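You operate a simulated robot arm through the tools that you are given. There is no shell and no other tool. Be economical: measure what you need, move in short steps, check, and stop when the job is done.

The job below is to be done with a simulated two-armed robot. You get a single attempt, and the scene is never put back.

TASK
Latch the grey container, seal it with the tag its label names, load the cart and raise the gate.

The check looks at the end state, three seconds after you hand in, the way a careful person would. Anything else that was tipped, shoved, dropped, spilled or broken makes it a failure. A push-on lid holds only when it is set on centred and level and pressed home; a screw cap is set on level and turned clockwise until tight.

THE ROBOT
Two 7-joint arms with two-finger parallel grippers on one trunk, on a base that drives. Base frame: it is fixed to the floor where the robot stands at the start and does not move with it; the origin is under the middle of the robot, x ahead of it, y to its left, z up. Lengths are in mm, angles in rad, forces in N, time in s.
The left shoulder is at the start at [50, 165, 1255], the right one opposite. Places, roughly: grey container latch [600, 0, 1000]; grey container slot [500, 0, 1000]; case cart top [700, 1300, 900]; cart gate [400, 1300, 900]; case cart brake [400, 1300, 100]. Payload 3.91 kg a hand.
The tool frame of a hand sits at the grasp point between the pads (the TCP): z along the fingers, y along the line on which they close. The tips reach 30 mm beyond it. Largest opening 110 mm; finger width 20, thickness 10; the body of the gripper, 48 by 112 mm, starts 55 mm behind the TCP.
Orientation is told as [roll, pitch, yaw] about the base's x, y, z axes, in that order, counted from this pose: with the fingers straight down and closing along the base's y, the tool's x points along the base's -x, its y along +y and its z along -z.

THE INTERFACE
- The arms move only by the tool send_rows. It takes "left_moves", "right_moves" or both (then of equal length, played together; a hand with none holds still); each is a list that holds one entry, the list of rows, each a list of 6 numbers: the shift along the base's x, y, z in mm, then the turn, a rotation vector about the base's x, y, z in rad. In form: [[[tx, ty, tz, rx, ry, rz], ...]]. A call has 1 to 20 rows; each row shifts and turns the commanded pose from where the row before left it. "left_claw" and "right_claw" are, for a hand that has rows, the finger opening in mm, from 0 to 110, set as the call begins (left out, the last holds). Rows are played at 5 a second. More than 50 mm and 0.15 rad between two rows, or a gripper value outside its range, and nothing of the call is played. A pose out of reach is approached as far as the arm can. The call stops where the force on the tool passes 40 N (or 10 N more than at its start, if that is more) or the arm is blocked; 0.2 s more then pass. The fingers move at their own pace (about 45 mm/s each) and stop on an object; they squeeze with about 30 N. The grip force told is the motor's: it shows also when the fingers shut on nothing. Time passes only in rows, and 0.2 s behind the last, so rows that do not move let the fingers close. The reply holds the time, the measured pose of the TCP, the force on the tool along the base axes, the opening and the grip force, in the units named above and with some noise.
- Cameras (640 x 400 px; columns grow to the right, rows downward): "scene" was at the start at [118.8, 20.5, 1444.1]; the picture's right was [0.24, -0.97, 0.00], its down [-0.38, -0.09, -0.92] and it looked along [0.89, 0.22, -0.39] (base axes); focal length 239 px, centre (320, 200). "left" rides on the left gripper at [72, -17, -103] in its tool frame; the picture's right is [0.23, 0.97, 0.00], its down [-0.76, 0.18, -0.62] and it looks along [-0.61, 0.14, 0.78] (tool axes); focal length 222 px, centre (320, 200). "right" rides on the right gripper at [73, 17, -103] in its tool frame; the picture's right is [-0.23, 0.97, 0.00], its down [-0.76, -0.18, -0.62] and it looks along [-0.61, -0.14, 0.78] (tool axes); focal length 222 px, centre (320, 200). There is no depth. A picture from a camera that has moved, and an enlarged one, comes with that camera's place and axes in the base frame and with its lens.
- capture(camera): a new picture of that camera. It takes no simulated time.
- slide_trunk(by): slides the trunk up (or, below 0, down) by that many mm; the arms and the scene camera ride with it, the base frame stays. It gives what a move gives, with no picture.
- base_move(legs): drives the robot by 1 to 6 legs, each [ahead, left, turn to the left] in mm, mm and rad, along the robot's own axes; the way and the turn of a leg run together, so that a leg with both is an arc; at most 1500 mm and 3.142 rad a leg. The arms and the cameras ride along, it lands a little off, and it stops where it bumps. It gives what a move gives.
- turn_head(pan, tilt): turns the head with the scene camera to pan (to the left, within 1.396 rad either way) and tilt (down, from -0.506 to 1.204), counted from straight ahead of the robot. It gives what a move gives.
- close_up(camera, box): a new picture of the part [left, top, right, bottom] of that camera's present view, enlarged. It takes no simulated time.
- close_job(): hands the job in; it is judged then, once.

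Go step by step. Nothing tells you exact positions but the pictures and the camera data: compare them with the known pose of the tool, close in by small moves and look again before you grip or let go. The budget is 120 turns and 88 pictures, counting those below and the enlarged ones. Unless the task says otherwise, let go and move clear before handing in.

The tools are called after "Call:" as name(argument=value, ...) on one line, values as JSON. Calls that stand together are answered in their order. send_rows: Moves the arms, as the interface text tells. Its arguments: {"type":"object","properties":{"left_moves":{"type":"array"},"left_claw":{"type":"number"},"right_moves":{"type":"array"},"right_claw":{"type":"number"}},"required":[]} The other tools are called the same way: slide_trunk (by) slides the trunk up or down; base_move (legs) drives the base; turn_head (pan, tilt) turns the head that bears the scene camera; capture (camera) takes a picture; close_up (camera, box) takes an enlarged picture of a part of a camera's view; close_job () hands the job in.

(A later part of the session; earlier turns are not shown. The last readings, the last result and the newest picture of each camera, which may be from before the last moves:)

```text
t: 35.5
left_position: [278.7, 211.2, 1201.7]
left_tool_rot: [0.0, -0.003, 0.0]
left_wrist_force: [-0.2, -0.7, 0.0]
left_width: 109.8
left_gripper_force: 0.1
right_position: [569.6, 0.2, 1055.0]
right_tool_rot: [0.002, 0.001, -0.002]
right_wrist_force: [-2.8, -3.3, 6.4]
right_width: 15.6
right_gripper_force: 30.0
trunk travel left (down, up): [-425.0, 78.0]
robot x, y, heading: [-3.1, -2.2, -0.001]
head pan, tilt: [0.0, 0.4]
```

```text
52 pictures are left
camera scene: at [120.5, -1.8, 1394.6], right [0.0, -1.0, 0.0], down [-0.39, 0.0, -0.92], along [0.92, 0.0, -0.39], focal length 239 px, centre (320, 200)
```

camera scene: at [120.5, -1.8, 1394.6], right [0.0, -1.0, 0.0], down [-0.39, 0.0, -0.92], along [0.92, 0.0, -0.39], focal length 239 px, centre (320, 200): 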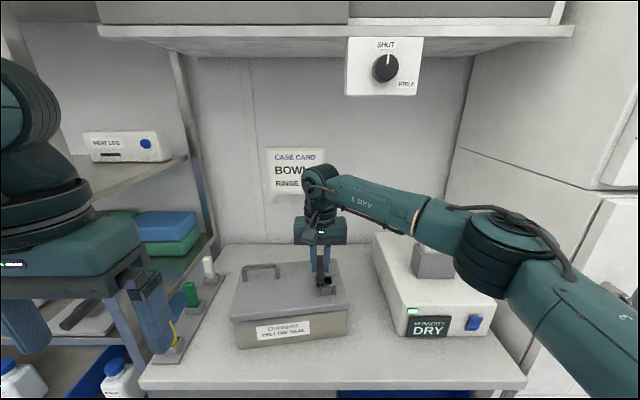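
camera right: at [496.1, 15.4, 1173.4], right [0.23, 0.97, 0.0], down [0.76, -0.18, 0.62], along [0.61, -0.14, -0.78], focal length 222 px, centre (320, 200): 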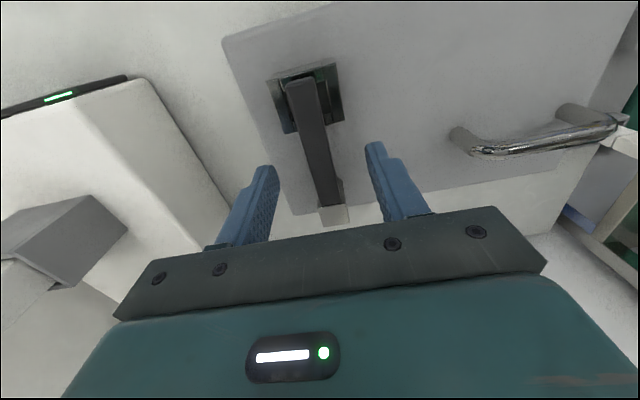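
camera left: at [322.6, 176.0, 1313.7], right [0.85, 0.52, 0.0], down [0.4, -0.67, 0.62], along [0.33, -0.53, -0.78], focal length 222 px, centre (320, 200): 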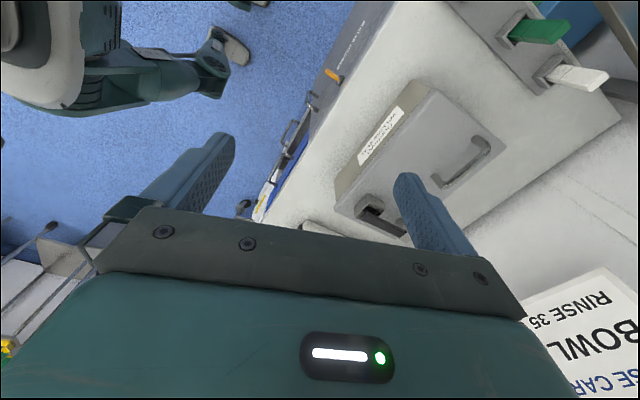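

Call:
send_rows(left_moves=[[[35, -10, 0, 0, 0, 0], [35, -10, 0, 0, 0, 0], [35, -10, 0, 0, 0, 0], [35, -10, -10, 0, 0, 0], [35, -10, -20, 0, 0, 0], [35, -10, -30, 0, 0, 0], [30, 0, -35, 0, 0, 0], [0, 0, -25, 0, 0, 0]]], left_claw=0)

Call:
capture(camera="scene")

```text
t: 37.3
left_position: [504.9, 166.8, 1082.8]
left_tool_rot: [-0.002, -0.001, 0.001]
left_wrist_force: [1.7, 0.0, 0.2]
left_width: 0.0
left_gripper_force: 30.4
left hand out of reach, approached as far as the arm can: row 6, 7
right_position: [569.5, -0.1, 1056.2]
right_tool_rot: [0.002, -0.002, -0.003]
right_wrist_force: [1.8, -0.8, 8.4]
right_width: 15.7
right_gripper_force: 29.7
trunk travel left (down, up): [-425.0, 78.0]
robot x, y, heading: [-2.6, -0.5, -0.003]
head pan, tilt: [0.0, 0.4]
```

```text
51 pictures are left
camera scene: at [120.9, -1.5, 1394.5], right [0.0, -1.0, 0.0], down [-0.39, 0.0, -0.92], along [0.92, 0.0, -0.39], focal length 239 px, centre (320, 200)
```

scene: 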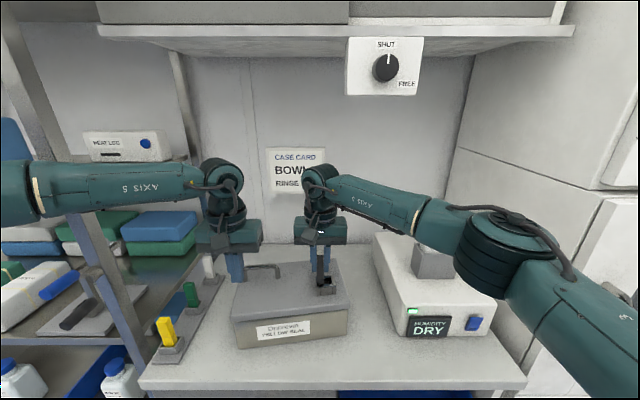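

Call:
send_rows(left_moves=[[[0, -10, -10, 0, 0, 0], [0, -10, -12, 0, 0, 0], [0, 0, -12, 0, 0, 0], [0, 0, -6, 0, 0, 0], [0, 0, -3, 0, 0, 0], [0, 0, -2, 0, 0, 0], [0, 0, -2, 0, 0, 0], [0, 0, -2, 0, 0, 0], [0, 0, -2, 0, 0, 0]]])

Call:
send_rows(right_moves=[[[0, 0, 0, 0, 0, 0], [0, 0, 20, 0, 0, 0], [0, 0, 30, 0, 0, 0]]], right_claw=50)

Call:
close_up(camera="scene", box=[200, 220, 400, 350])

Call:
close_up(camera="right", box=[240, 50, 400, 230])

```text
t: 39.3
left_position: [488.9, 164.0, 1035.2]
left_tool_rot: [-0.001, -0.002, 0.001]
left_wrist_force: [-0.4, -0.5, 0.5]
left_width: 0.1
left_gripper_force: 30.3
left hand out of reach, approached as far as the arm can: row 1, 2, 4
right_position: [570.0, -0.8, 1054.5]
right_tool_rot: [0.004, 0.0, -0.002]
right_wrist_force: [4.9, -0.4, 10.8]
right_width: 15.5
right_gripper_force: 29.9
trunk travel left (down, up): [-425.0, 78.0]
robot x, y, heading: [0.9, -6.1, 0.0]
head pan, tilt: [0.0, 0.4]
```

```text
t: 40.1
left_position: [489.7, 165.2, 1034.9]
left_tool_rot: [-0.002, -0.002, -0.001]
left_wrist_force: [0.0, 0.2, -0.4]
left_width: 0.0
left_gripper_force: 30.1
right_position: [569.7, 1.1, 1105.5]
right_tool_rot: [0.001, 0.0, -0.002]
right_wrist_force: [0.4, -0.1, -0.7]
right_width: 50.2
right_gripper_force: 0.0
trunk travel left (down, up): [-425.0, 78.0]
robot x, y, heading: [-1.0, -3.8, -0.0]
head pan, tilt: [0.0, 0.4]
```

```text
3.08 times, centred on (300, 285) of scene
camera zoom: at [121.2, -1.2, 1394.4], right [0.0, -1.0, 0.0], down [-0.39, 0.0, -0.92], along [0.92, 0.0, -0.39], focal length 734 px, centre (382, -62)
```

zoom: 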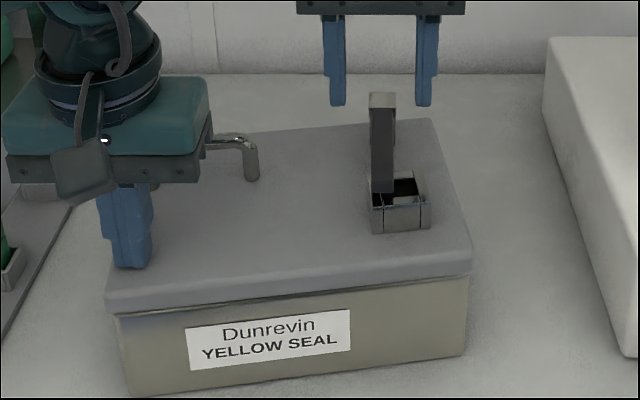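

```text
2.22 times, centred on (320, 140) of right
camera zoom: at [497.7, 17.3, 1207.9], right [0.23, 0.97, 0.0], down [0.76, -0.18, 0.62], along [0.61, -0.14, -0.78], focal length 494 px, centre (320, 333)
```

zoom: 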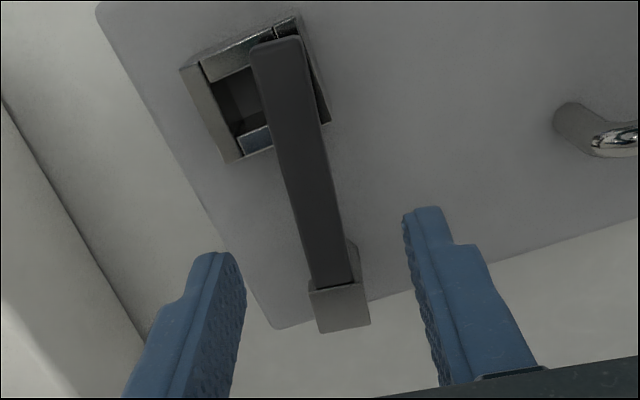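

Very useful: the lever has in fact swung sideways relative to the container, so it pivots on a vertical axis at about (609, 0), and toward +y it is free. I'll push it that way with a closed fist and look.

Call:
send_rows(right_moves=[[[0, -15, 0, 0, 0, 0], [0, -14, 0, 0, 0, 0], [0, 0, 0, 0, 0, 0], [0, 0, -25, 0, 0, 0], [0, 0, -20, 0, 0, 0], [1, 10, 0, 0, 0, 0], [-3, 8, 0, 0, 0, 0], [-3, 8, 0, 0, 0, 0], [0, 8, 0, 0, 0, 0]]], right_claw=0, left_moves=[[[0, 0, -1, 0, 0, 0], [0, 0, -1, 0, 0, 0], [0, 0, -1, 0, 0, 0], [0, 0, 0, 0, 0, 0], [0, 0, 0, 0, 0, 0], [0, 0, 0, 0, 0, 0], [0, 0, 0, 0, 0, 0], [0, 0, 0, 0, 0, 0], [0, 0, 0, 0, 0, 0]]])

Call:
close_up(camera="scene", box=[200, 220, 400, 350])

```text
t: 42.1
left_position: [488.7, 163.2, 1034.5]
left_tool_rot: [-0.003, -0.005, -0.002]
left_wrist_force: [6.5, 1.2, 21.3]
left_width: 0.1
left_gripper_force: 29.9
left hand out of reach, approached as far as the arm can: row 1
right_position: [561.8, 5.8, 1060.0]
right_tool_rot: [0.004, -0.001, -0.002]
right_wrist_force: [0.5, -0.2, 0.4]
right_width: 0.1
right_gripper_force: 29.8
trunk travel left (down, up): [-425.0, 78.0]
robot x, y, heading: [1.0, 1.1, -0.002]
head pan, tilt: [0.0, 0.4]
```

```text
3.08 times, centred on (300, 285) of scene
camera zoom: at [120.5, -1.8, 1394.6], right [0.0, -1.0, 0.0], down [-0.39, 0.0, -0.92], along [0.92, 0.0, -0.39], focal length 734 px, centre (382, -62)
```

zoom: 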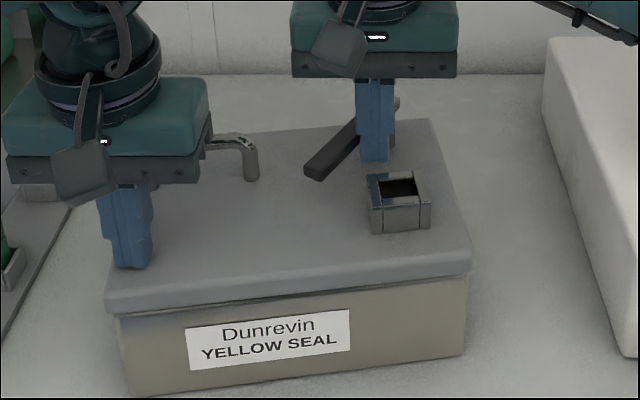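

Call:
send_rows(right_moves=[[[1, 6, 0, 0, 0, 0], [3, 6, 0, 0, 0, 0], [3, 6, 0, 0, 0, 0], [4, 6, 0, 0, 0, 0], [5, 5, 0, 0, 0, 0], [6, 5, 0, 0, 0, 0], [0, 0, 0, 0, 0, 0]]])

Call:
close_up(camera="scene", box=[200, 220, 400, 350])

```text
t: 43.7
left_position: [487.5, 165.0, 1034.5]
left_tool_rot: [0.0, -0.004, 0.0]
left_wrist_force: [0.2, 2.1, 23.5]
left_width: 0.0
left_gripper_force: 30.4
right_position: [584.1, 37.4, 1060.6]
right_tool_rot: [0.002, -0.001, -0.002]
right_wrist_force: [-3.7, -4.8, -0.9]
right_width: 0.0
right_gripper_force: 29.9
trunk travel left (down, up): [-425.0, 78.0]
robot x, y, heading: [1.0, -2.3, -0.002]
head pan, tilt: [0.0, 0.4]
```

```text
3.08 times, centred on (300, 285) of scene
camera zoom: at [119.1, -2.3, 1394.7], right [0.0, -1.0, 0.0], down [-0.39, 0.0, -0.92], along [0.92, 0.0, -0.39], focal length 734 px, centre (382, -62)
```

zoom: 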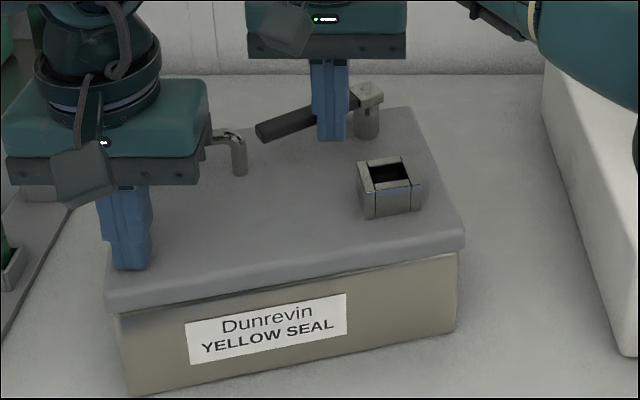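

The lever has swung well clear of the collar, and the container began to turn, so it's at or near a stop. I'll back off and look closely.

Call:
send_rows(right_moves=[[[-6, -8, 0, 0, 0, 0], [0, -10, 30, 0, 0, 0], [-10, -10, 30, 0, 0, 0], [-20, 0, 0, 0, 0, 0], [0, 0, 0, 0, 0, 0]]], right_claw=110)

Call:
capture(camera="right")

Call:
close_up(camera="scene", box=[230, 220, 350, 300])

```text
t: 44.9
left_position: [488.8, 164.1, 1034.2]
left_tool_rot: [0.0, -0.004, -0.001]
left_wrist_force: [-2.8, 0.6, 23.2]
left_width: 0.0
left_gripper_force: 29.9
right_position: [548.5, 10.2, 1121.6]
right_tool_rot: [0.002, -0.001, -0.003]
right_wrist_force: [-1.2, 0.7, 0.0]
right_width: 104.8
right_gripper_force: 0.0
trunk travel left (down, up): [-425.0, 78.0]
robot x, y, heading: [-0.3, -0.7, -0.001]
head pan, tilt: [0.0, 0.4]
```

```text
46 pictures are left
camera right: at [476.9, 26.0, 1225.1], right [0.23, 0.97, 0.0], down [0.76, -0.18, 0.62], along [0.61, -0.14, -0.78], focal length 222 px, centre (320, 200)
```

right: 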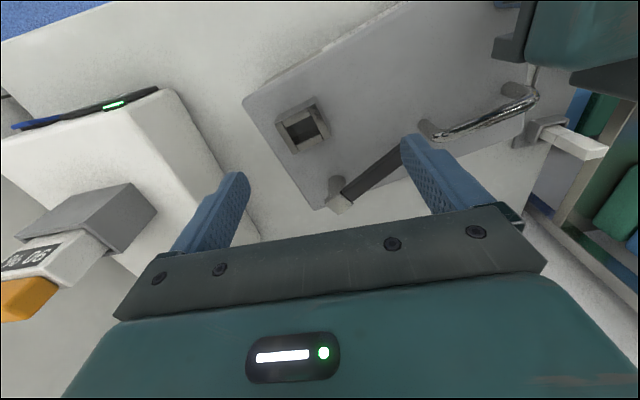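

```text
5.00 times, centred on (290, 260) of scene
camera zoom: at [118.9, -2.0, 1394.7], right [0.0, -1.0, 0.0], down [-0.39, 0.0, -0.92], along [0.92, 0.0, -0.39], focal length 1193 px, centre (470, -100)
```

zoom: 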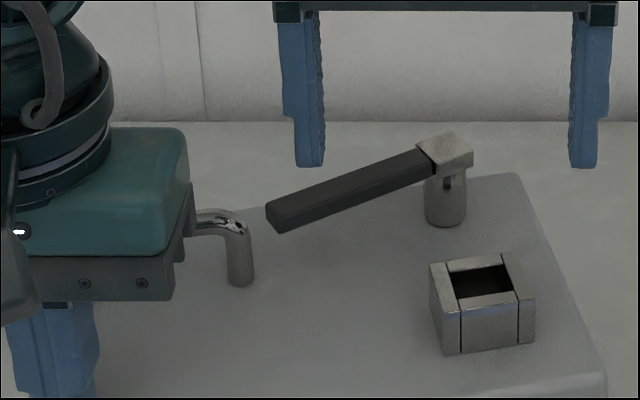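

The lever is now about 70° from the collar relative to the container, which looks like its stop. I'll confirm with a nudge nearer the tip while the left fist holds the lid.

Call:
send_rows(right_moves=[[[5, 12, 0, 0, 0, 0], [5, 12, 0, 0, 0, 0], [0, 11, 0, 0, 0, 0], [0, 0, -20, 0, 0, 0], [0, 0, -20, 0, 0, 0], [0, 0, -20, 0, 0, 0], [5, 3, 0, 0, 0, 0], [5, 3, 0, 0, 0, 0], [4, 2.5, 0, 0, 0, 0], [4, 2.5, 0, 0, 0, 0], [0, 0, 0, 0, 0, 0]]], right_claw=0)

Call:
close_up(camera="scene", box=[200, 220, 400, 350])

```text
t: 47.3
left_position: [488.0, 164.2, 1034.8]
left_tool_rot: [0.001, -0.005, 0.0]
left_wrist_force: [2.4, -0.1, 19.4]
left_width: 0.0
left_gripper_force: 29.9
right_position: [575.9, 54.3, 1061.8]
right_tool_rot: [0.004, -0.001, -0.002]
right_wrist_force: [-8.7, -4.0, 0.9]
right_width: 0.1
right_gripper_force: 29.8
trunk travel left (down, up): [-425.0, 78.0]
robot x, y, heading: [-1.9, -3.5, 0.002]
head pan, tilt: [0.0, 0.4]
```

```text
3.08 times, centred on (300, 285) of scene
camera zoom: at [118.7, -2.6, 1394.7], right [0.0, -1.0, 0.0], down [-0.39, 0.0, -0.92], along [0.92, 0.0, -0.39], focal length 734 px, centre (382, -62)
```

zoom: 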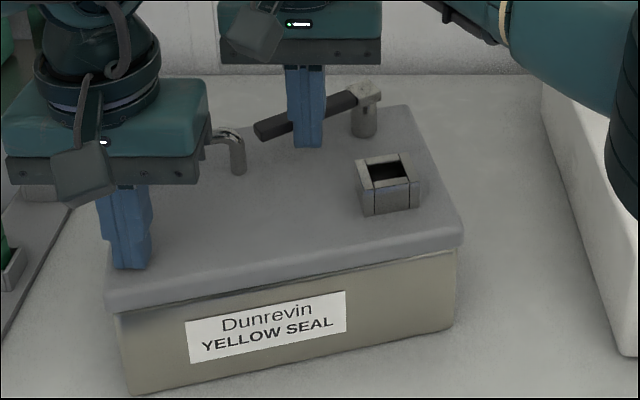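

The container resists firmly with no further lever motion, so the lever is at its stop and latched. Now the yellow tag: I'm lifting both hands clear and looking at it.

Call:
send_rows(right_moves=[[[-8, -6, 0, 0, 0, 0], [0, -10, 30, 0, 0, 0], [-20, -25, 30, 0, 0, 0], [-30, -30, 30, 0, 0, 0], [-40, -25, 0, 0, 0, 0], [-40, -25, 0, 0, 0, 0], [-40, 0, 0, 0, 0, 0], [-40, 0, 0, 0, 0, 0]]], right_claw=110, left_moves=[[[0, 0, 10, 0, 0, 0], [0, 0, 40, 0, 0, 0], [-10, 10, 40, 0, 0, 0], [-20, 25, 30, 0, 0, 0], [-30, 30, 0, 0, 0, 0], [-30, 30, 0, 0, 0, 0], [0, 0, 0, 0, 0, 0], [0, 0, 0, 0, 0, 0]]], left_claw=60)

Call:
turn_head(pan=0.3, tilt=0.75)

Call:
capture(camera="scene")

Call:
capture(camera="left")

```text
refused: row 4 steps farther than a row can; nothing moved
```

```text
t: 48.1
left_position: [488.9, 164.0, 1036.2]
left_tool_rot: [0.0, -0.004, 0.0]
left_wrist_force: [3.8, 1.5, 19.5]
left_width: 0.0
left_gripper_force: 29.9
right_position: [577.0, 55.9, 1062.1]
right_tool_rot: [0.004, -0.001, -0.003]
right_wrist_force: [-8.4, -5.3, -0.3]
right_width: 0.0
right_gripper_force: 29.8
trunk travel left (down, up): [-425.0, 78.0]
robot x, y, heading: [-0.1, -1.4, -0.002]
head pan, tilt: [0.3, 0.75]
```

```text
43 pictures are left
camera scene: at [105.9, 22.1, 1363.7], right [0.29, -0.96, 0.0], down [-0.65, -0.2, -0.73], along [0.7, 0.22, -0.68], focal length 239 px, centre (320, 200)
```

scene: 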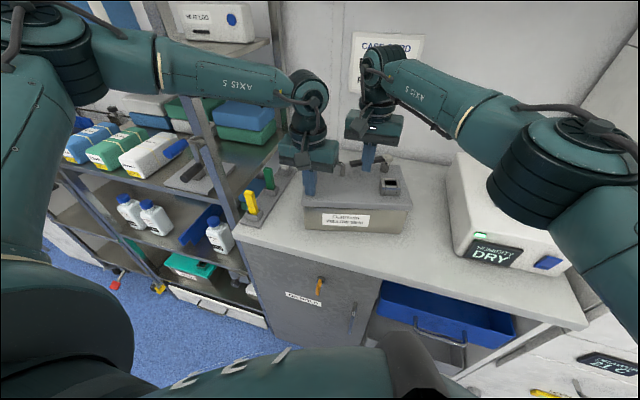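

```text
42 pictures are left
camera left: at [415.6, 148.8, 1138.3], right [-0.23, 0.97, 0.0], down [0.76, 0.18, 0.63], along [0.61, 0.14, -0.78], focal length 222 px, centre (320, 200)
```

left: 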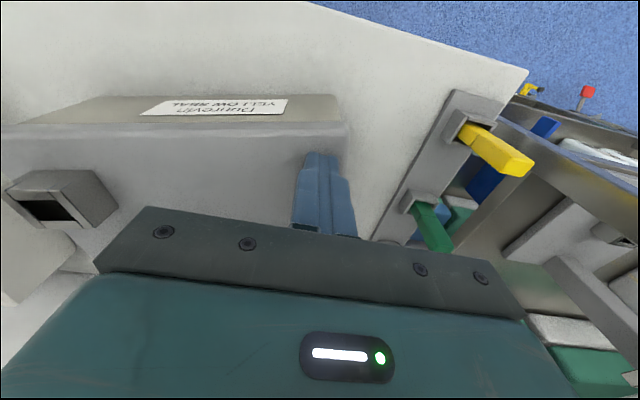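

Call:
send_rows(right_moves=[[[-8, -6, 0, 0, 0, 0], [0, -10, 30, 0, 0, 0], [-20, -20, 30, 0, 0, 0], [-30, -25, 25, 0, 0, 0], [-40, -25, 0, 0, 0, 0], [-40, -25, 0, 0, 0, 0], [-40, -15, 0, 0, 0, 0], [-40, 0, 0, 0, 0, 0]]], right_claw=110, left_moves=[[[0, 0, 10, 0, 0, 0], [0, 0, 40, 0, 0, 0], [0, 10, 40, 0, 0, 0], [-10, 40, 0, 0, 0, 0], [-20, 40, 0, 0, 0, 0], [-20, 40, 0, 0, 0, 0], [0, 0, 0, 0, 0, 0], [0, 0, 0, 0, 0, 0]]], left_claw=60)

```text
t: 49.9
left_position: [436.7, 295.9, 1121.4]
left_tool_rot: [0.0, 0.0, -0.001]
left_wrist_force: [-0.2, 1.2, 0.2]
left_width: 60.0
left_gripper_force: 0.0
right_position: [359.6, -68.9, 1145.7]
right_tool_rot: [0.002, 0.0, -0.002]
right_wrist_force: [1.0, 0.0, 0.0]
right_width: 109.9
right_gripper_force: 0.0
trunk travel left (down, up): [-425.0, 78.0]
robot x, y, heading: [3.0, 2.0, -0.002]
head pan, tilt: [0.3, 0.75]
```

Call:
close_up(camera="scene", box=[220, 140, 420, 265])

Call:
capture(camera="left")

```text
3.20 times, centred on (320, 202) of scene
camera zoom: at [107.4, 23.6, 1363.4], right [0.3, -0.96, 0.0], down [-0.65, -0.2, -0.73], along [0.7, 0.22, -0.68], focal length 764 px, centre (320, 192)
```

zoom: 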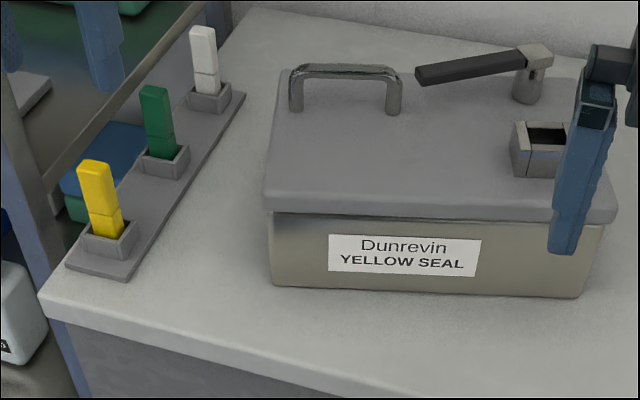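

```text
40 pictures are left
camera left: at [364.7, 280.0, 1225.5], right [-0.23, 0.97, 0.0], down [0.76, 0.18, 0.62], along [0.61, 0.14, -0.78], focal length 222 px, centre (320, 200)
```

left: 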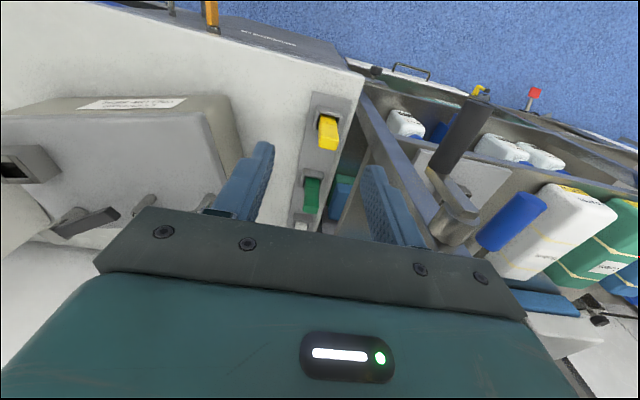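

The yellow tag's top is at about (467, 310, 995) and a shelf post stands close by at about (435, 338). The left hand can't reach the collar, so I'll retract it, drive left 150 mm and do the tag with the right hand.

Call:
send_rows(left_moves=[[[0, -20, 10, 0, 0, 0], [-40, -20, 10, 0, 0, 0], [-40, -20, 10, 0, 0, 0], [-40, 0, 20, 0, 0, 0], [-40, 0, 20, 0, 0, 0], [-20, 0, 0, 0, 0, 0]]])

Call:
base_move(legs=[[0, 150, 0]])

```text
t: 51.3
left_position: [258.1, 233.6, 1193.9]
left_tool_rot: [-0.001, 0.0, -0.001]
left_wrist_force: [-0.1, -0.5, 0.1]
left_width: 60.1
left_gripper_force: 0.2
right_position: [360.2, -68.3, 1144.7]
right_tool_rot: [0.002, 0.001, -0.001]
right_wrist_force: [0.3, -0.2, 0.0]
right_width: 110.1
right_gripper_force: 0.1
trunk travel left (down, up): [-425.0, 78.0]
robot x, y, heading: [0.9, -2.1, 0.004]
head pan, tilt: [0.3, 0.75]
```

```text
t: 52.7
left_position: [259.7, 382.9, 1193.4]
left_tool_rot: [0.0, -0.001, -0.002]
left_wrist_force: [-0.2, 0.3, 0.4]
left_width: 60.1
left_gripper_force: 0.0
right_position: [361.3, 78.9, 1144.6]
right_tool_rot: [0.003, 0.002, -0.005]
right_wrist_force: [0.8, 1.0, -0.9]
right_width: 109.9
right_gripper_force: 0.0
trunk travel left (down, up): [-425.0, 78.0]
robot x, y, heading: [1.6, 145.7, 0.005]
head pan, tilt: [0.3, 0.75]
```

Call:
send_rows(right_moves=[[[25, 35, 0, 0, 0.1, 0], [25, 35, 0, 0, 0.1, 0], [25, 35, 0, 0, 0.1, 0], [20, 35, -10, 0, 0, 0], [18, 35, -10, 0, 0, 0], [0, 30, -10, 0, 0, 0], [0, 24, -10, 0, 0, 0]]], right_claw=60)

Call:
capture(camera="right")

Call:
capture(camera="scene")

```text
t: 54.3
left_position: [259.5, 380.8, 1194.4]
left_tool_rot: [0.001, 0.0, -0.001]
left_wrist_force: [0.4, 0.0, -1.4]
left_width: 60.1
left_gripper_force: 0.0
right_position: [460.4, 285.4, 1117.4]
right_tool_rot: [0.002, 0.301, -0.004]
right_wrist_force: [1.4, 0.5, -0.4]
right_width: 59.9
right_gripper_force: 0.1
right hand out of reach, approached as far as the arm can: row 6, 7
trunk travel left (down, up): [-425.0, 78.0]
robot x, y, heading: [0.5, 148.2, -0.001]
head pan, tilt: [0.3, 0.75]
```

```text
39 pictures are left
camera right: at [422.9, 302.3, 1237.5], right [0.22, 0.97, -0.07], down [0.91, -0.18, 0.37], along [0.35, -0.14, -0.93], focal length 222 px, centre (320, 200)
```

right: 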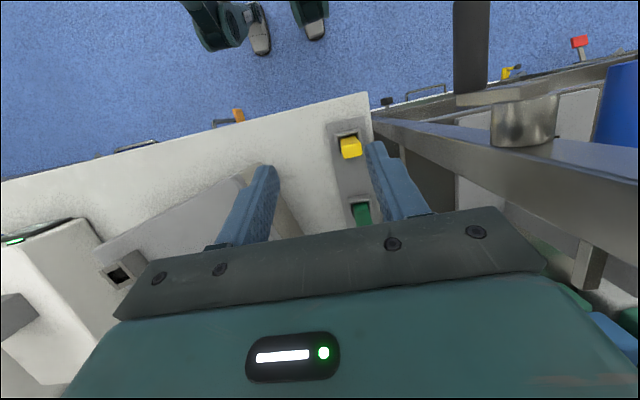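

```text
38 pictures are left
camera scene: at [107.9, 171.2, 1363.3], right [0.29, -0.96, 0.0], down [-0.65, -0.2, -0.73], along [0.7, 0.21, -0.68], focal length 239 px, centre (320, 200)
```

scene: 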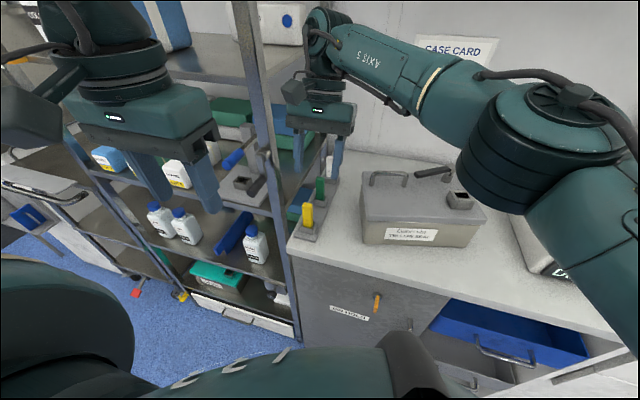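

The tag top is at about (462, 310). I'm slightly out of reach, so I'll back off a little, drive 50 mm left and try again.

Call:
send_rows(right_moves=[[[-5, -30, 0, 0, 0, 0], [-5, -35, 0, 0, 0, 0]]])

Call:
base_move(legs=[[0, 50, 0]])

```text
t: 54.9
left_position: [260.0, 380.0, 1194.5]
left_tool_rot: [-0.001, 0.0, 0.0]
left_wrist_force: [-0.4, 0.0, -0.2]
left_width: 60.0
left_gripper_force: 0.1
right_position: [449.8, 218.3, 1118.5]
right_tool_rot: [0.001, 0.301, -0.003]
right_wrist_force: [-0.4, -0.4, -0.5]
right_width: 59.9
right_gripper_force: 0.0
trunk travel left (down, up): [-425.0, 78.0]
robot x, y, heading: [1.7, 147.6, -0.004]
head pan, tilt: [0.3, 0.75]
```

```text
t: 55.8
left_position: [260.5, 430.6, 1192.7]
left_tool_rot: [-0.003, 0.0, -0.002]
left_wrist_force: [0.7, 1.1, -0.1]
left_width: 59.9
left_gripper_force: 0.1
right_position: [451.3, 269.6, 1119.1]
right_tool_rot: [0.001, 0.303, -0.005]
right_wrist_force: [0.3, 0.0, -0.7]
right_width: 59.9
right_gripper_force: 0.1
trunk travel left (down, up): [-425.0, 78.0]
robot x, y, heading: [1.4, 194.0, -0.004]
head pan, tilt: [0.3, 0.75]
```

Call:
send_rows(right_moves=[[[10, 20, 0, 0, 0, 0], [8, 20, 0, 0, 0, 0], [0, 0, -30, 0, 0, 0], [0, 0, -30, 0, 0, 0], [0, 0, -20, 0, 0, 0]]], right_claw=46)

Call:
capture(camera="right")

Call:
close_up(camera="scene", box=[220, 100, 420, 240])

```text
t: 57.0
left_position: [260.2, 430.8, 1193.4]
left_tool_rot: [0.003, 0.001, -0.002]
left_wrist_force: [0.7, 0.5, 0.2]
left_width: 59.9
left_gripper_force: 0.2
right_position: [469.0, 307.6, 1038.6]
right_tool_rot: [0.002, 0.3, -0.004]
right_wrist_force: [-1.3, 0.0, -0.7]
right_width: 46.1
right_gripper_force: 0.1
trunk travel left (down, up): [-425.0, 78.0]
robot x, y, heading: [1.3, 198.2, 0.001]
head pan, tilt: [0.3, 0.75]
```

```text
37 pictures are left
camera right: at [430.9, 324.8, 1157.2], right [0.22, 0.97, -0.07], down [0.91, -0.18, 0.37], along [0.35, -0.14, -0.93], focal length 222 px, centre (320, 200)
```

right: 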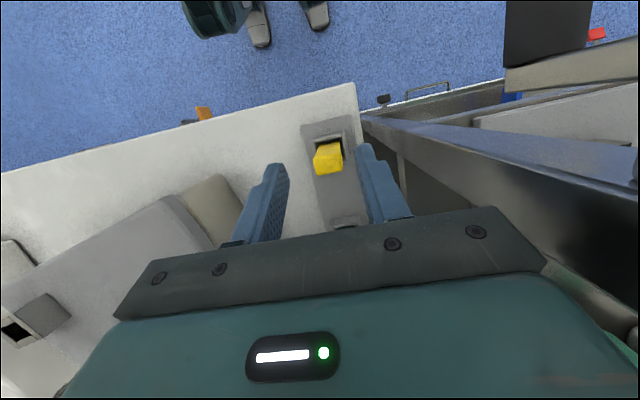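

```text
2.86 times, centred on (320, 170) of scene
camera zoom: at [108.6, 219.9, 1363.3], right [0.29, -0.96, 0.0], down [-0.65, -0.2, -0.73], along [0.7, 0.21, -0.68], focal length 682 px, centre (320, 286)
```

zoom: 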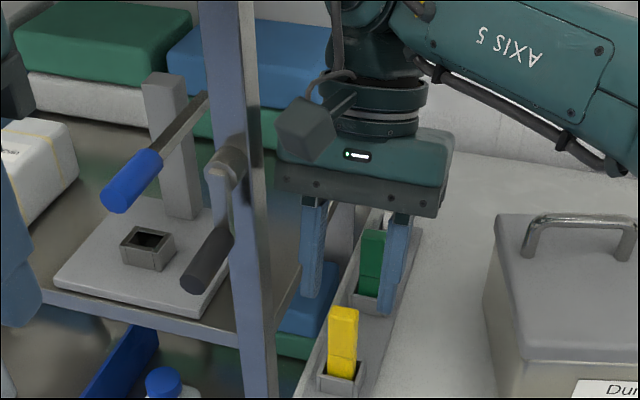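

Call:
send_rows(right_moves=[[[-2, 3, -20, 0, 0, 0], [-1, 1, -20, 0, 0, 0], [0, 0, -15, 0, 0, 0], [0, 0, -13, 0, 0, 0]]])

Call:
close_up(camera="right", box=[220, 80, 420, 230])

Call:
close_up(camera="scene", box=[270, 140, 390, 250])

```text
t: 58.0
left_position: [260.3, 431.0, 1193.7]
left_tool_rot: [0.0, 0.001, -0.003]
left_wrist_force: [0.4, -0.4, -0.2]
left_width: 59.9
left_gripper_force: 0.0
right_position: [466.3, 312.3, 970.4]
right_tool_rot: [0.002, 0.302, -0.005]
right_wrist_force: [-0.1, 0.2, 0.1]
right_width: 45.9
right_gripper_force: 0.0
trunk travel left (down, up): [-425.0, 78.0]
robot x, y, heading: [-0.2, 199.4, -0.004]
head pan, tilt: [0.3, 0.75]
```

```text
2.67 times, centred on (320, 155) of right
camera zoom: at [428.4, 329.1, 1090.6], right [0.22, 0.97, -0.07], down [0.91, -0.18, 0.37], along [0.35, -0.14, -0.93], focal length 592 px, centre (320, 320)
```

zoom: 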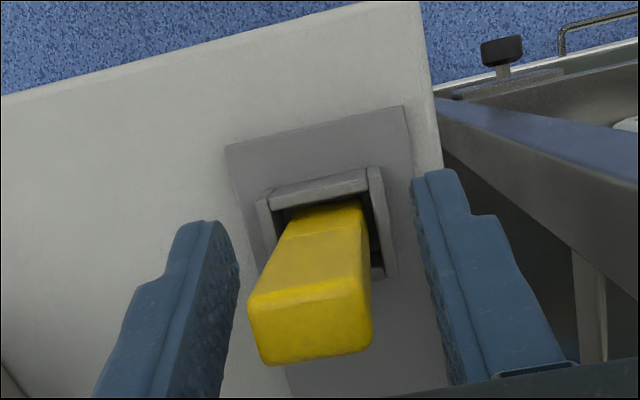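

```text
3.64 times, centred on (330, 195) of scene
camera zoom: at [108.4, 220.0, 1363.3], right [0.29, -0.96, 0.0], down [-0.65, -0.2, -0.73], along [0.7, 0.21, -0.68], focal length 868 px, centre (284, 218)
```

zoom: 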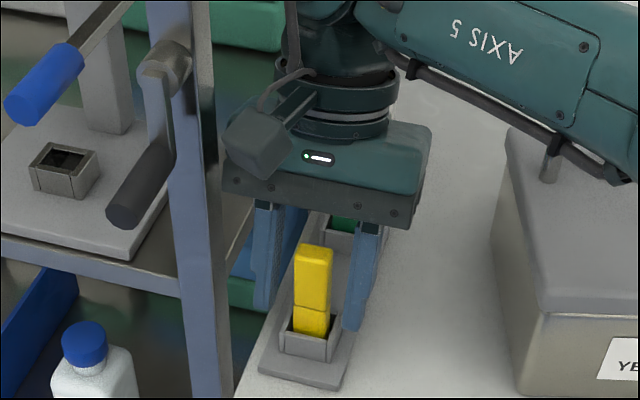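

Fingers straddle the yellow tag. Closing.

Call:
send_rows(right_moves=[[[0, 0, 0, 0, 0, 0], [0, 0, 0, 0, 0, 0], [0, 0, 0, 0, 0, 0], [0, 0, 0, 0, 0, 0]]], right_claw=0)

Call:
close_up(camera="scene", box=[270, 140, 390, 250])

```text
t: 59.0
left_position: [260.0, 430.7, 1194.2]
left_tool_rot: [0.001, -0.001, -0.003]
left_wrist_force: [0.2, -1.3, 0.5]
left_width: 60.1
left_gripper_force: 0.0
right_position: [466.0, 312.0, 970.4]
right_tool_rot: [0.0, 0.302, -0.005]
right_wrist_force: [0.0, -0.1, 0.1]
right_width: 21.2
right_gripper_force: 29.8
trunk travel left (down, up): [-425.0, 78.0]
robot x, y, heading: [-1.1, 197.4, -0.005]
head pan, tilt: [0.3, 0.75]
```

```text
3.64 times, centred on (330, 195) of scene
camera zoom: at [108.4, 220.0, 1363.3], right [0.29, -0.96, 0.0], down [-0.65, -0.2, -0.73], along [0.7, 0.21, -0.68], focal length 868 px, centre (284, 218)
```

zoom: 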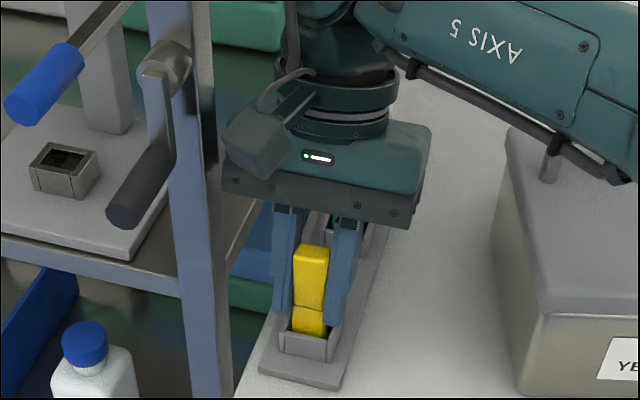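

Call:
send_rows(right_moves=[[[0, 0, 10, 0, 0, 0], [0, 0, 20, 0, 0, 0], [0, 0, 30, 0, 0, 0], [0, 0, 30, 0, 0, 0], [0, 0, 30, 0, 0, 0], [0, 0, 30, 0, 0, 0], [0, -40, 0, 0, 0, 0], [0, -40, 0, 0, 0, 0]]])

Call:
capture(camera="scene")

```text
t: 60.8
left_position: [260.4, 429.7, 1194.9]
left_tool_rot: [0.0, 0.0, -0.002]
left_wrist_force: [0.8, 0.1, 0.2]
left_width: 59.7
left_gripper_force: 0.0
right_position: [466.3, 234.4, 1121.5]
right_tool_rot: [0.0, 0.301, -0.003]
right_wrist_force: [-0.2, 0.0, -0.7]
right_width: 21.3
right_gripper_force: 30.2
trunk travel left (down, up): [-425.0, 78.0]
robot x, y, heading: [1.3, 196.9, -0.003]
head pan, tilt: [0.3, 0.75]
```

```text
32 pictures are left
camera scene: at [108.2, 219.4, 1363.4], right [0.29, -0.96, 0.0], down [-0.65, -0.2, -0.73], along [0.7, 0.22, -0.68], focal length 239 px, centre (320, 200)
```

scene: 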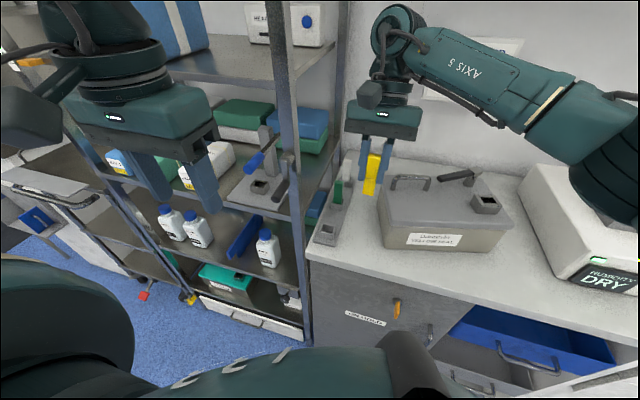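

Call:
close_up(camera="scene", box=[350, 140, 530, 260])

Call:
capture(camera="right")

```text
3.33 times, centred on (440, 200) of scene
camera zoom: at [108.2, 219.4, 1363.4], right [0.29, -0.96, 0.0], down [-0.65, -0.2, -0.73], along [0.7, 0.22, -0.68], focal length 795 px, centre (-80, 200)
```

zoom: 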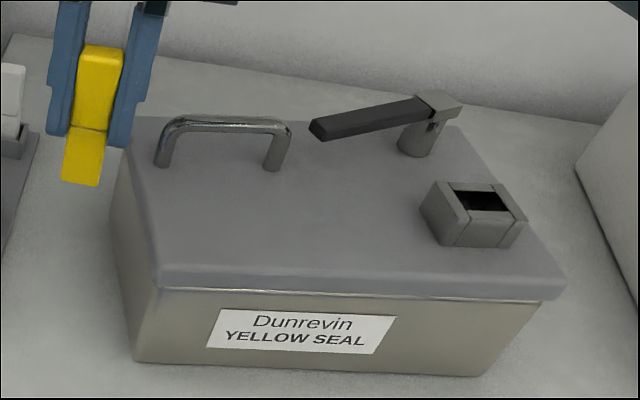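

```text
30 pictures are left
camera right: at [428.8, 250.5, 1241.7], right [0.22, 0.97, -0.07], down [0.91, -0.18, 0.37], along [0.35, -0.14, -0.93], focal length 222 px, centre (320, 200)
```

right: 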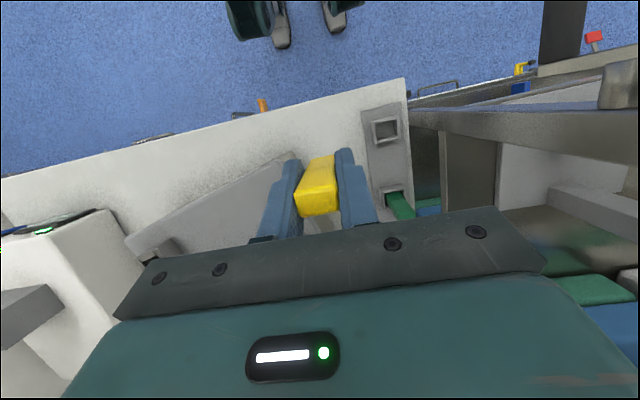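

The tag is held with its bottom about 63 mm below the TCP. The collar hole is at about (550, -5) and turned about +0.28 rad, so I'm moving above it with matching yaw.

Call:
send_rows(right_moves=[[[0, -20, 24, 0, 0, 0.07], [14, -35, 0, 0, 0, 0.07], [14, -40, 0, 0, 0, 0.07], [14, -40, 0, 0, 0, 0.07], [15, -40, 0, 0, 0, 0], [15, -40, 0, 0, 0, 0], [14, -22, 0, 0, 0, 0]]])

Call:
capture(camera="right")

Call:
close_up(camera="scene", box=[390, 110, 550, 230])

```text
t: 62.4
left_position: [261.3, 430.6, 1193.4]
left_tool_rot: [0.0, 0.0, -0.002]
left_wrist_force: [0.5, 0.1, 0.4]
left_width: 59.8
left_gripper_force: 0.0
right_position: [551.1, -5.3, 1143.9]
right_tool_rot: [0.002, 0.301, 0.276]
right_wrist_force: [-0.2, 1.2, -0.5]
right_width: 21.4
right_gripper_force: 30.0
trunk travel left (down, up): [-425.0, 78.0]
robot x, y, heading: [1.4, 195.5, -0.004]
head pan, tilt: [0.3, 0.75]
```

```text
29 pictures are left
camera right: at [510.2, -0.4, 1263.1], right [-0.06, 1.0, -0.07], down [0.93, 0.08, 0.37], along [0.37, -0.04, -0.93], focal length 222 px, centre (320, 200)
```

right: 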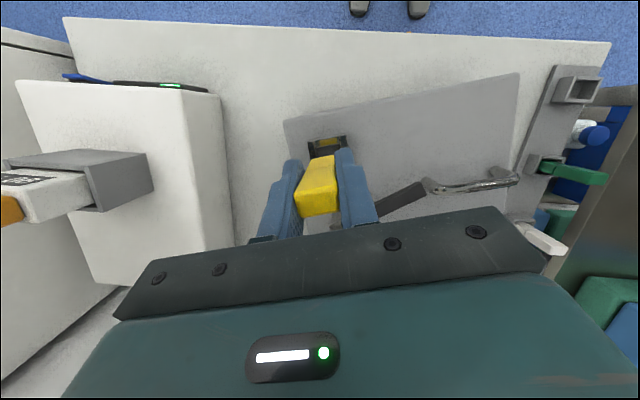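

```text
3.33 times, centred on (470, 170) of scene
camera zoom: at [108.6, 220.0, 1363.3], right [0.29, -0.96, 0.0], down [-0.65, -0.2, -0.73], along [0.7, 0.21, -0.68], focal length 795 px, centre (-180, 300)
```

zoom: 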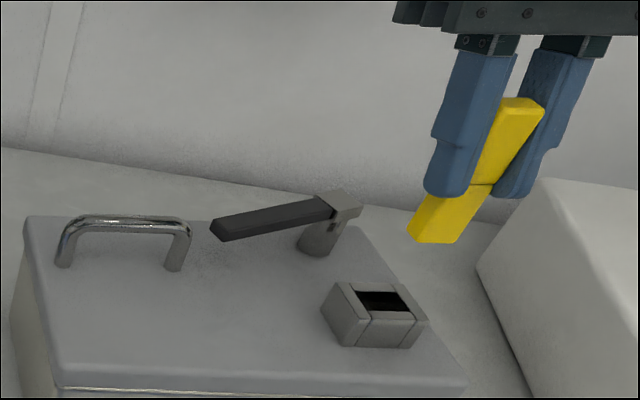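

Call:
send_rows(right_moves=[[[1, 1, -15, 0, 0, 0], [1, 1, -15, 0, 0, 0], [0, 0, -10, 0, 0, 0]]])

Call:
close_up(camera="scene", box=[440, 150, 520, 220])

Call:
close_up(camera="right", box=[260, 80, 400, 200])

```text
t: 63.2
left_position: [260.2, 430.1, 1193.8]
left_tool_rot: [0.001, 0.001, -0.002]
left_wrist_force: [0.0, 0.7, 0.3]
left_width: 59.9
left_gripper_force: 0.1
right_position: [555.3, -3.4, 1103.0]
right_tool_rot: [0.003, 0.298, 0.276]
right_wrist_force: [0.3, -0.4, 1.0]
right_width: 21.0
right_gripper_force: 29.8
trunk travel left (down, up): [-425.0, 78.0]
robot x, y, heading: [0.9, 196.1, -0.001]
head pan, tilt: [0.3, 0.75]
```

```text
5.71 times, centred on (480, 185) of scene
camera zoom: at [108.5, 219.9, 1363.3], right [0.29, -0.96, 0.0], down [-0.65, -0.2, -0.73], along [0.7, 0.21, -0.68], focal length 1363 px, centre (-594, 286)
```

zoom: 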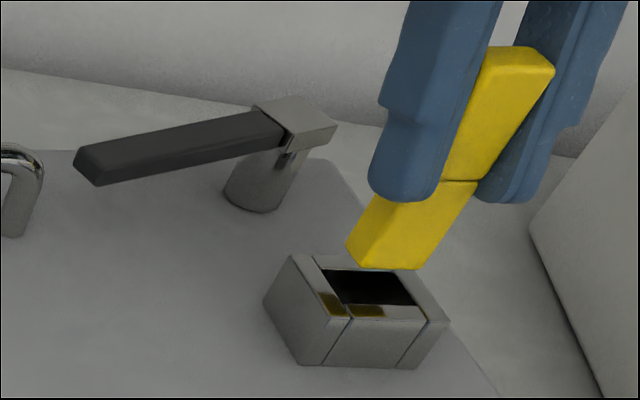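

```text
3.33 times, centred on (330, 140) of right
camera zoom: at [513.4, 2.2, 1223.5], right [-0.06, 1.0, -0.07], down [0.93, 0.08, 0.37], along [0.37, -0.04, -0.93], focal length 740 px, centre (287, 400)
```

zoom: 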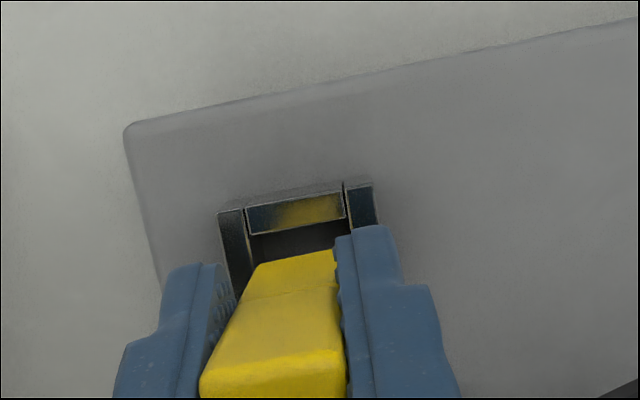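

The tag is about 3.5 mm too far back for the hole, so I'll shift it and lower gently.

Call:
send_rows(right_moves=[[[-3.4, -1, 0, 0, 0, 0], [0, 0, -5, 0, 0, 0], [0, 0, -4, 0, 0, 0], [0, 0, -3, 0, 0, 0], [0, 0, -3, 0, 0, 0], [0, 0, 0, 0, 0, 0]]])

Call:
close_up(camera="scene", box=[440, 150, 520, 220])

```text
t: 64.6
left_position: [261.2, 431.1, 1194.4]
left_tool_rot: [0.0, 0.0, -0.001]
left_wrist_force: [-0.5, -0.4, 0.2]
left_width: 60.3
left_gripper_force: 0.1
right_position: [550.3, -3.1, 1090.4]
right_tool_rot: [0.002, 0.303, 0.275]
right_wrist_force: [-0.5, 0.1, 0.4]
right_width: 21.2
right_gripper_force: 30.0
trunk travel left (down, up): [-425.0, 78.0]
robot x, y, heading: [-1.0, 198.9, 0.004]
head pan, tilt: [0.3, 0.75]
```

```text
5.71 times, centred on (480, 185) of scene
camera zoom: at [108.4, 220.0, 1363.3], right [0.29, -0.96, 0.0], down [-0.65, -0.2, -0.73], along [0.7, 0.21, -0.68], focal length 1363 px, centre (-594, 286)
```

zoom: 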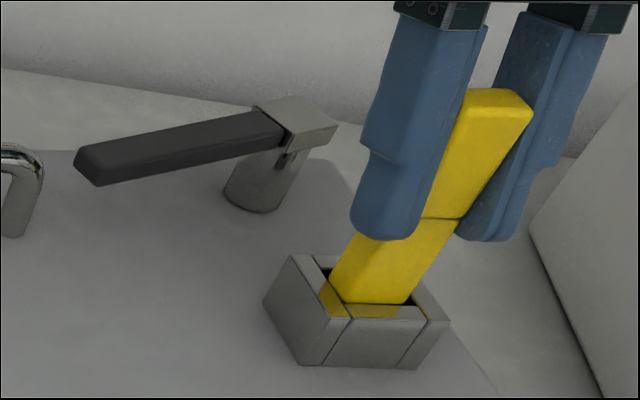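

The tag is entering the collar. I'm continuing down gently.

Call:
send_rows(right_moves=[[[0.5, 0, -3, 0, 0, 0], [0, 0, -3, 0, 0, 0], [0, 0, -3, 0, 0, 0], [0, 0, -3, 0, 0, 0], [0, 0, -2, 0, 0, 0], [0, 0, -2, 0, 0, 0], [0, 0, -2, 0, 0, 0], [0, 0, -2, 0, 0, 0], [0, 0, 0, 0, 0, 0]]])

Call:
close_up(camera="scene", box=[440, 150, 520, 220])

```text
t: 66.6
left_position: [260.9, 431.8, 1193.3]
left_tool_rot: [0.001, 0.0, 0.001]
left_wrist_force: [0.0, -0.4, 0.3]
left_width: 60.0
left_gripper_force: 0.0
right_position: [550.3, -3.5, 1069.5]
right_tool_rot: [0.002, 0.301, 0.275]
right_wrist_force: [-0.2, -0.2, -0.3]
right_width: 21.4
right_gripper_force: 30.1
trunk travel left (down, up): [-425.0, 78.0]
robot x, y, heading: [3.8, 194.0, -0.002]
head pan, tilt: [0.3, 0.75]
```

```text
5.71 times, centred on (480, 185) of scene
camera zoom: at [108.4, 220.0, 1363.3], right [0.29, -0.96, 0.0], down [-0.65, -0.2, -0.73], along [0.7, 0.21, -0.68], focal length 1363 px, centre (-594, 286)
```

zoom: 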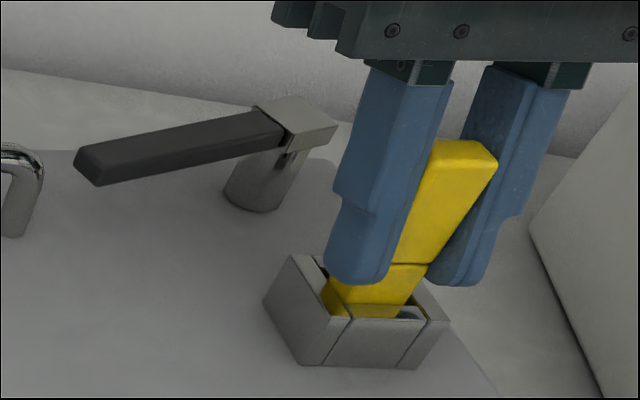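

Call:
send_rows(right_moves=[[[0, 0, -1.5, 0, 0, 0], [0, 0, -1.5, 0, 0, 0], [0, 0, -1.5, 0, 0, 0], [0, 0, -1.5, 0, 0, 0], [0, 0, 0, 0, 0, 0]]])

```text
t: 67.8
left_position: [257.9, 430.9, 1194.7]
left_tool_rot: [0.0, -0.002, -0.001]
left_wrist_force: [0.4, -0.2, 0.5]
left_width: 60.0
left_gripper_force: 0.2
right_position: [550.7, -2.5, 1066.7]
right_tool_rot: [-0.001, 0.297, 0.272]
right_wrist_force: [2.7, -4.7, 21.5]
right_width: 21.8
right_gripper_force: 29.4
trunk travel left (down, up): [-425.0, 78.0]
robot x, y, heading: [0.7, 198.7, -0.002]
head pan, tilt: [0.3, 0.75]
```

Call:
send_rows(right_moves=[[[0, 0, -1.5, 0, 0, 0], [0, 0, 0, 0, 0, 0], [0, 0, 3, 0, 0, 0]]])

Call:
send_rows(right_moves=[[[0, 0, 0, 0, 0, 0], [0, 0, 0, 0, 0, 0], [0, 0, 30, 0, 0, 0], [0, 0, 40, 0, 0, 0], [-40, 0, 20, 0, -0.1, 0], [-40, 0, 0, 0, -0.1, 0], [-40, 0, 0, 0, -0.1, 0], [-30, 0, 0, 0, 0, 0]]], right_claw=50)

Call:
capture(camera="scene")

```text
t: 68.6
left_position: [259.4, 429.8, 1194.3]
left_tool_rot: [0.0, 0.0, -0.002]
left_wrist_force: [0.3, -0.4, 0.2]
left_width: 59.8
left_gripper_force: 0.2
right_position: [550.5, -2.9, 1064.7]
right_tool_rot: [0.001, 0.304, 0.277]
right_wrist_force: [1.0, -1.9, 6.3]
right_width: 21.4
right_gripper_force: 29.9
trunk travel left (down, up): [-425.0, 78.0]
robot x, y, heading: [0.8, 197.3, -0.001]
head pan, tilt: [0.3, 0.75]
```

```text
t: 70.4
left_position: [260.1, 431.7, 1193.2]
left_tool_rot: [0.002, 0.001, -0.003]
left_wrist_force: [-0.2, -0.5, -0.5]
left_width: 59.9
left_gripper_force: 0.0
right_position: [399.2, -3.1, 1153.2]
right_tool_rot: [-0.079, 0.01, 0.26]
right_wrist_force: [0.6, -0.6, 0.3]
right_width: 49.8
right_gripper_force: 0.2
trunk travel left (down, up): [-425.0, 78.0]
robot x, y, heading: [2.5, 198.8, 0.003]
head pan, tilt: [0.3, 0.75]
```

```text
23 pictures are left
camera scene: at [108.3, 220.1, 1363.3], right [0.29, -0.96, 0.0], down [-0.65, -0.2, -0.73], along [0.7, 0.21, -0.68], focal length 239 px, centre (320, 200)
```

scene: 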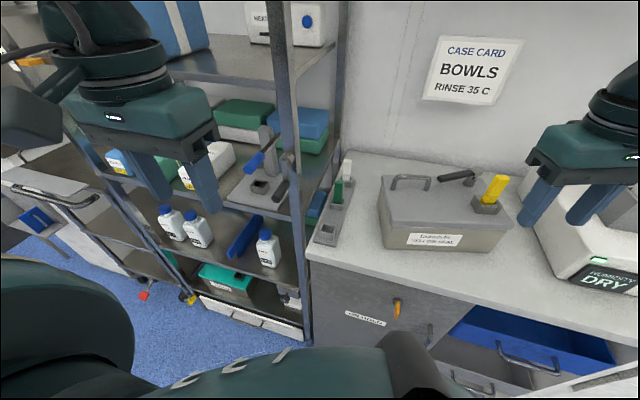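

The yellow tag stands in the collar. Now I'll look at the cart.

Call:
turn_head(pan=1.1, tilt=0.4)

Call:
capture(camera="scene")

```text
t: 71.6
left_position: [259.9, 430.9, 1194.2]
left_tool_rot: [0.002, 0.0, -0.002]
left_wrist_force: [0.3, 0.5, -0.8]
left_width: 59.8
left_gripper_force: 0.0
right_position: [401.2, -3.3, 1152.7]
right_tool_rot: [-0.078, 0.012, 0.261]
right_wrist_force: [-0.6, -0.8, -0.5]
right_width: 50.1
right_gripper_force: 0.0
trunk travel left (down, up): [-425.0, 78.0]
robot x, y, heading: [0.5, 200.6, -0.006]
head pan, tilt: [1.1, 0.4]
```

```text
22 pictures are left
camera scene: at [71.4, 278.1, 1394.4], right [0.89, -0.46, 0.0], down [-0.18, -0.35, -0.92], along [0.42, 0.82, -0.39], focal length 239 px, centre (320, 200)
```

scene: 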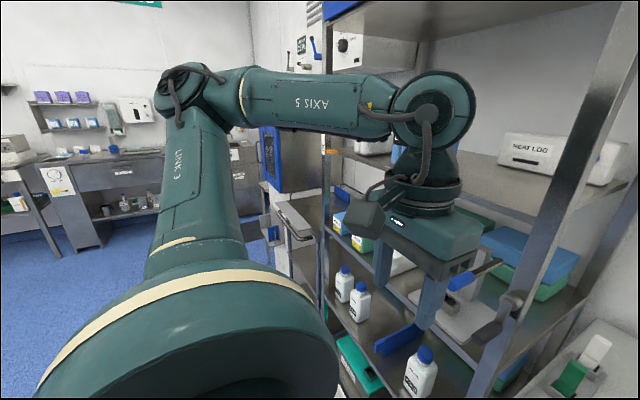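

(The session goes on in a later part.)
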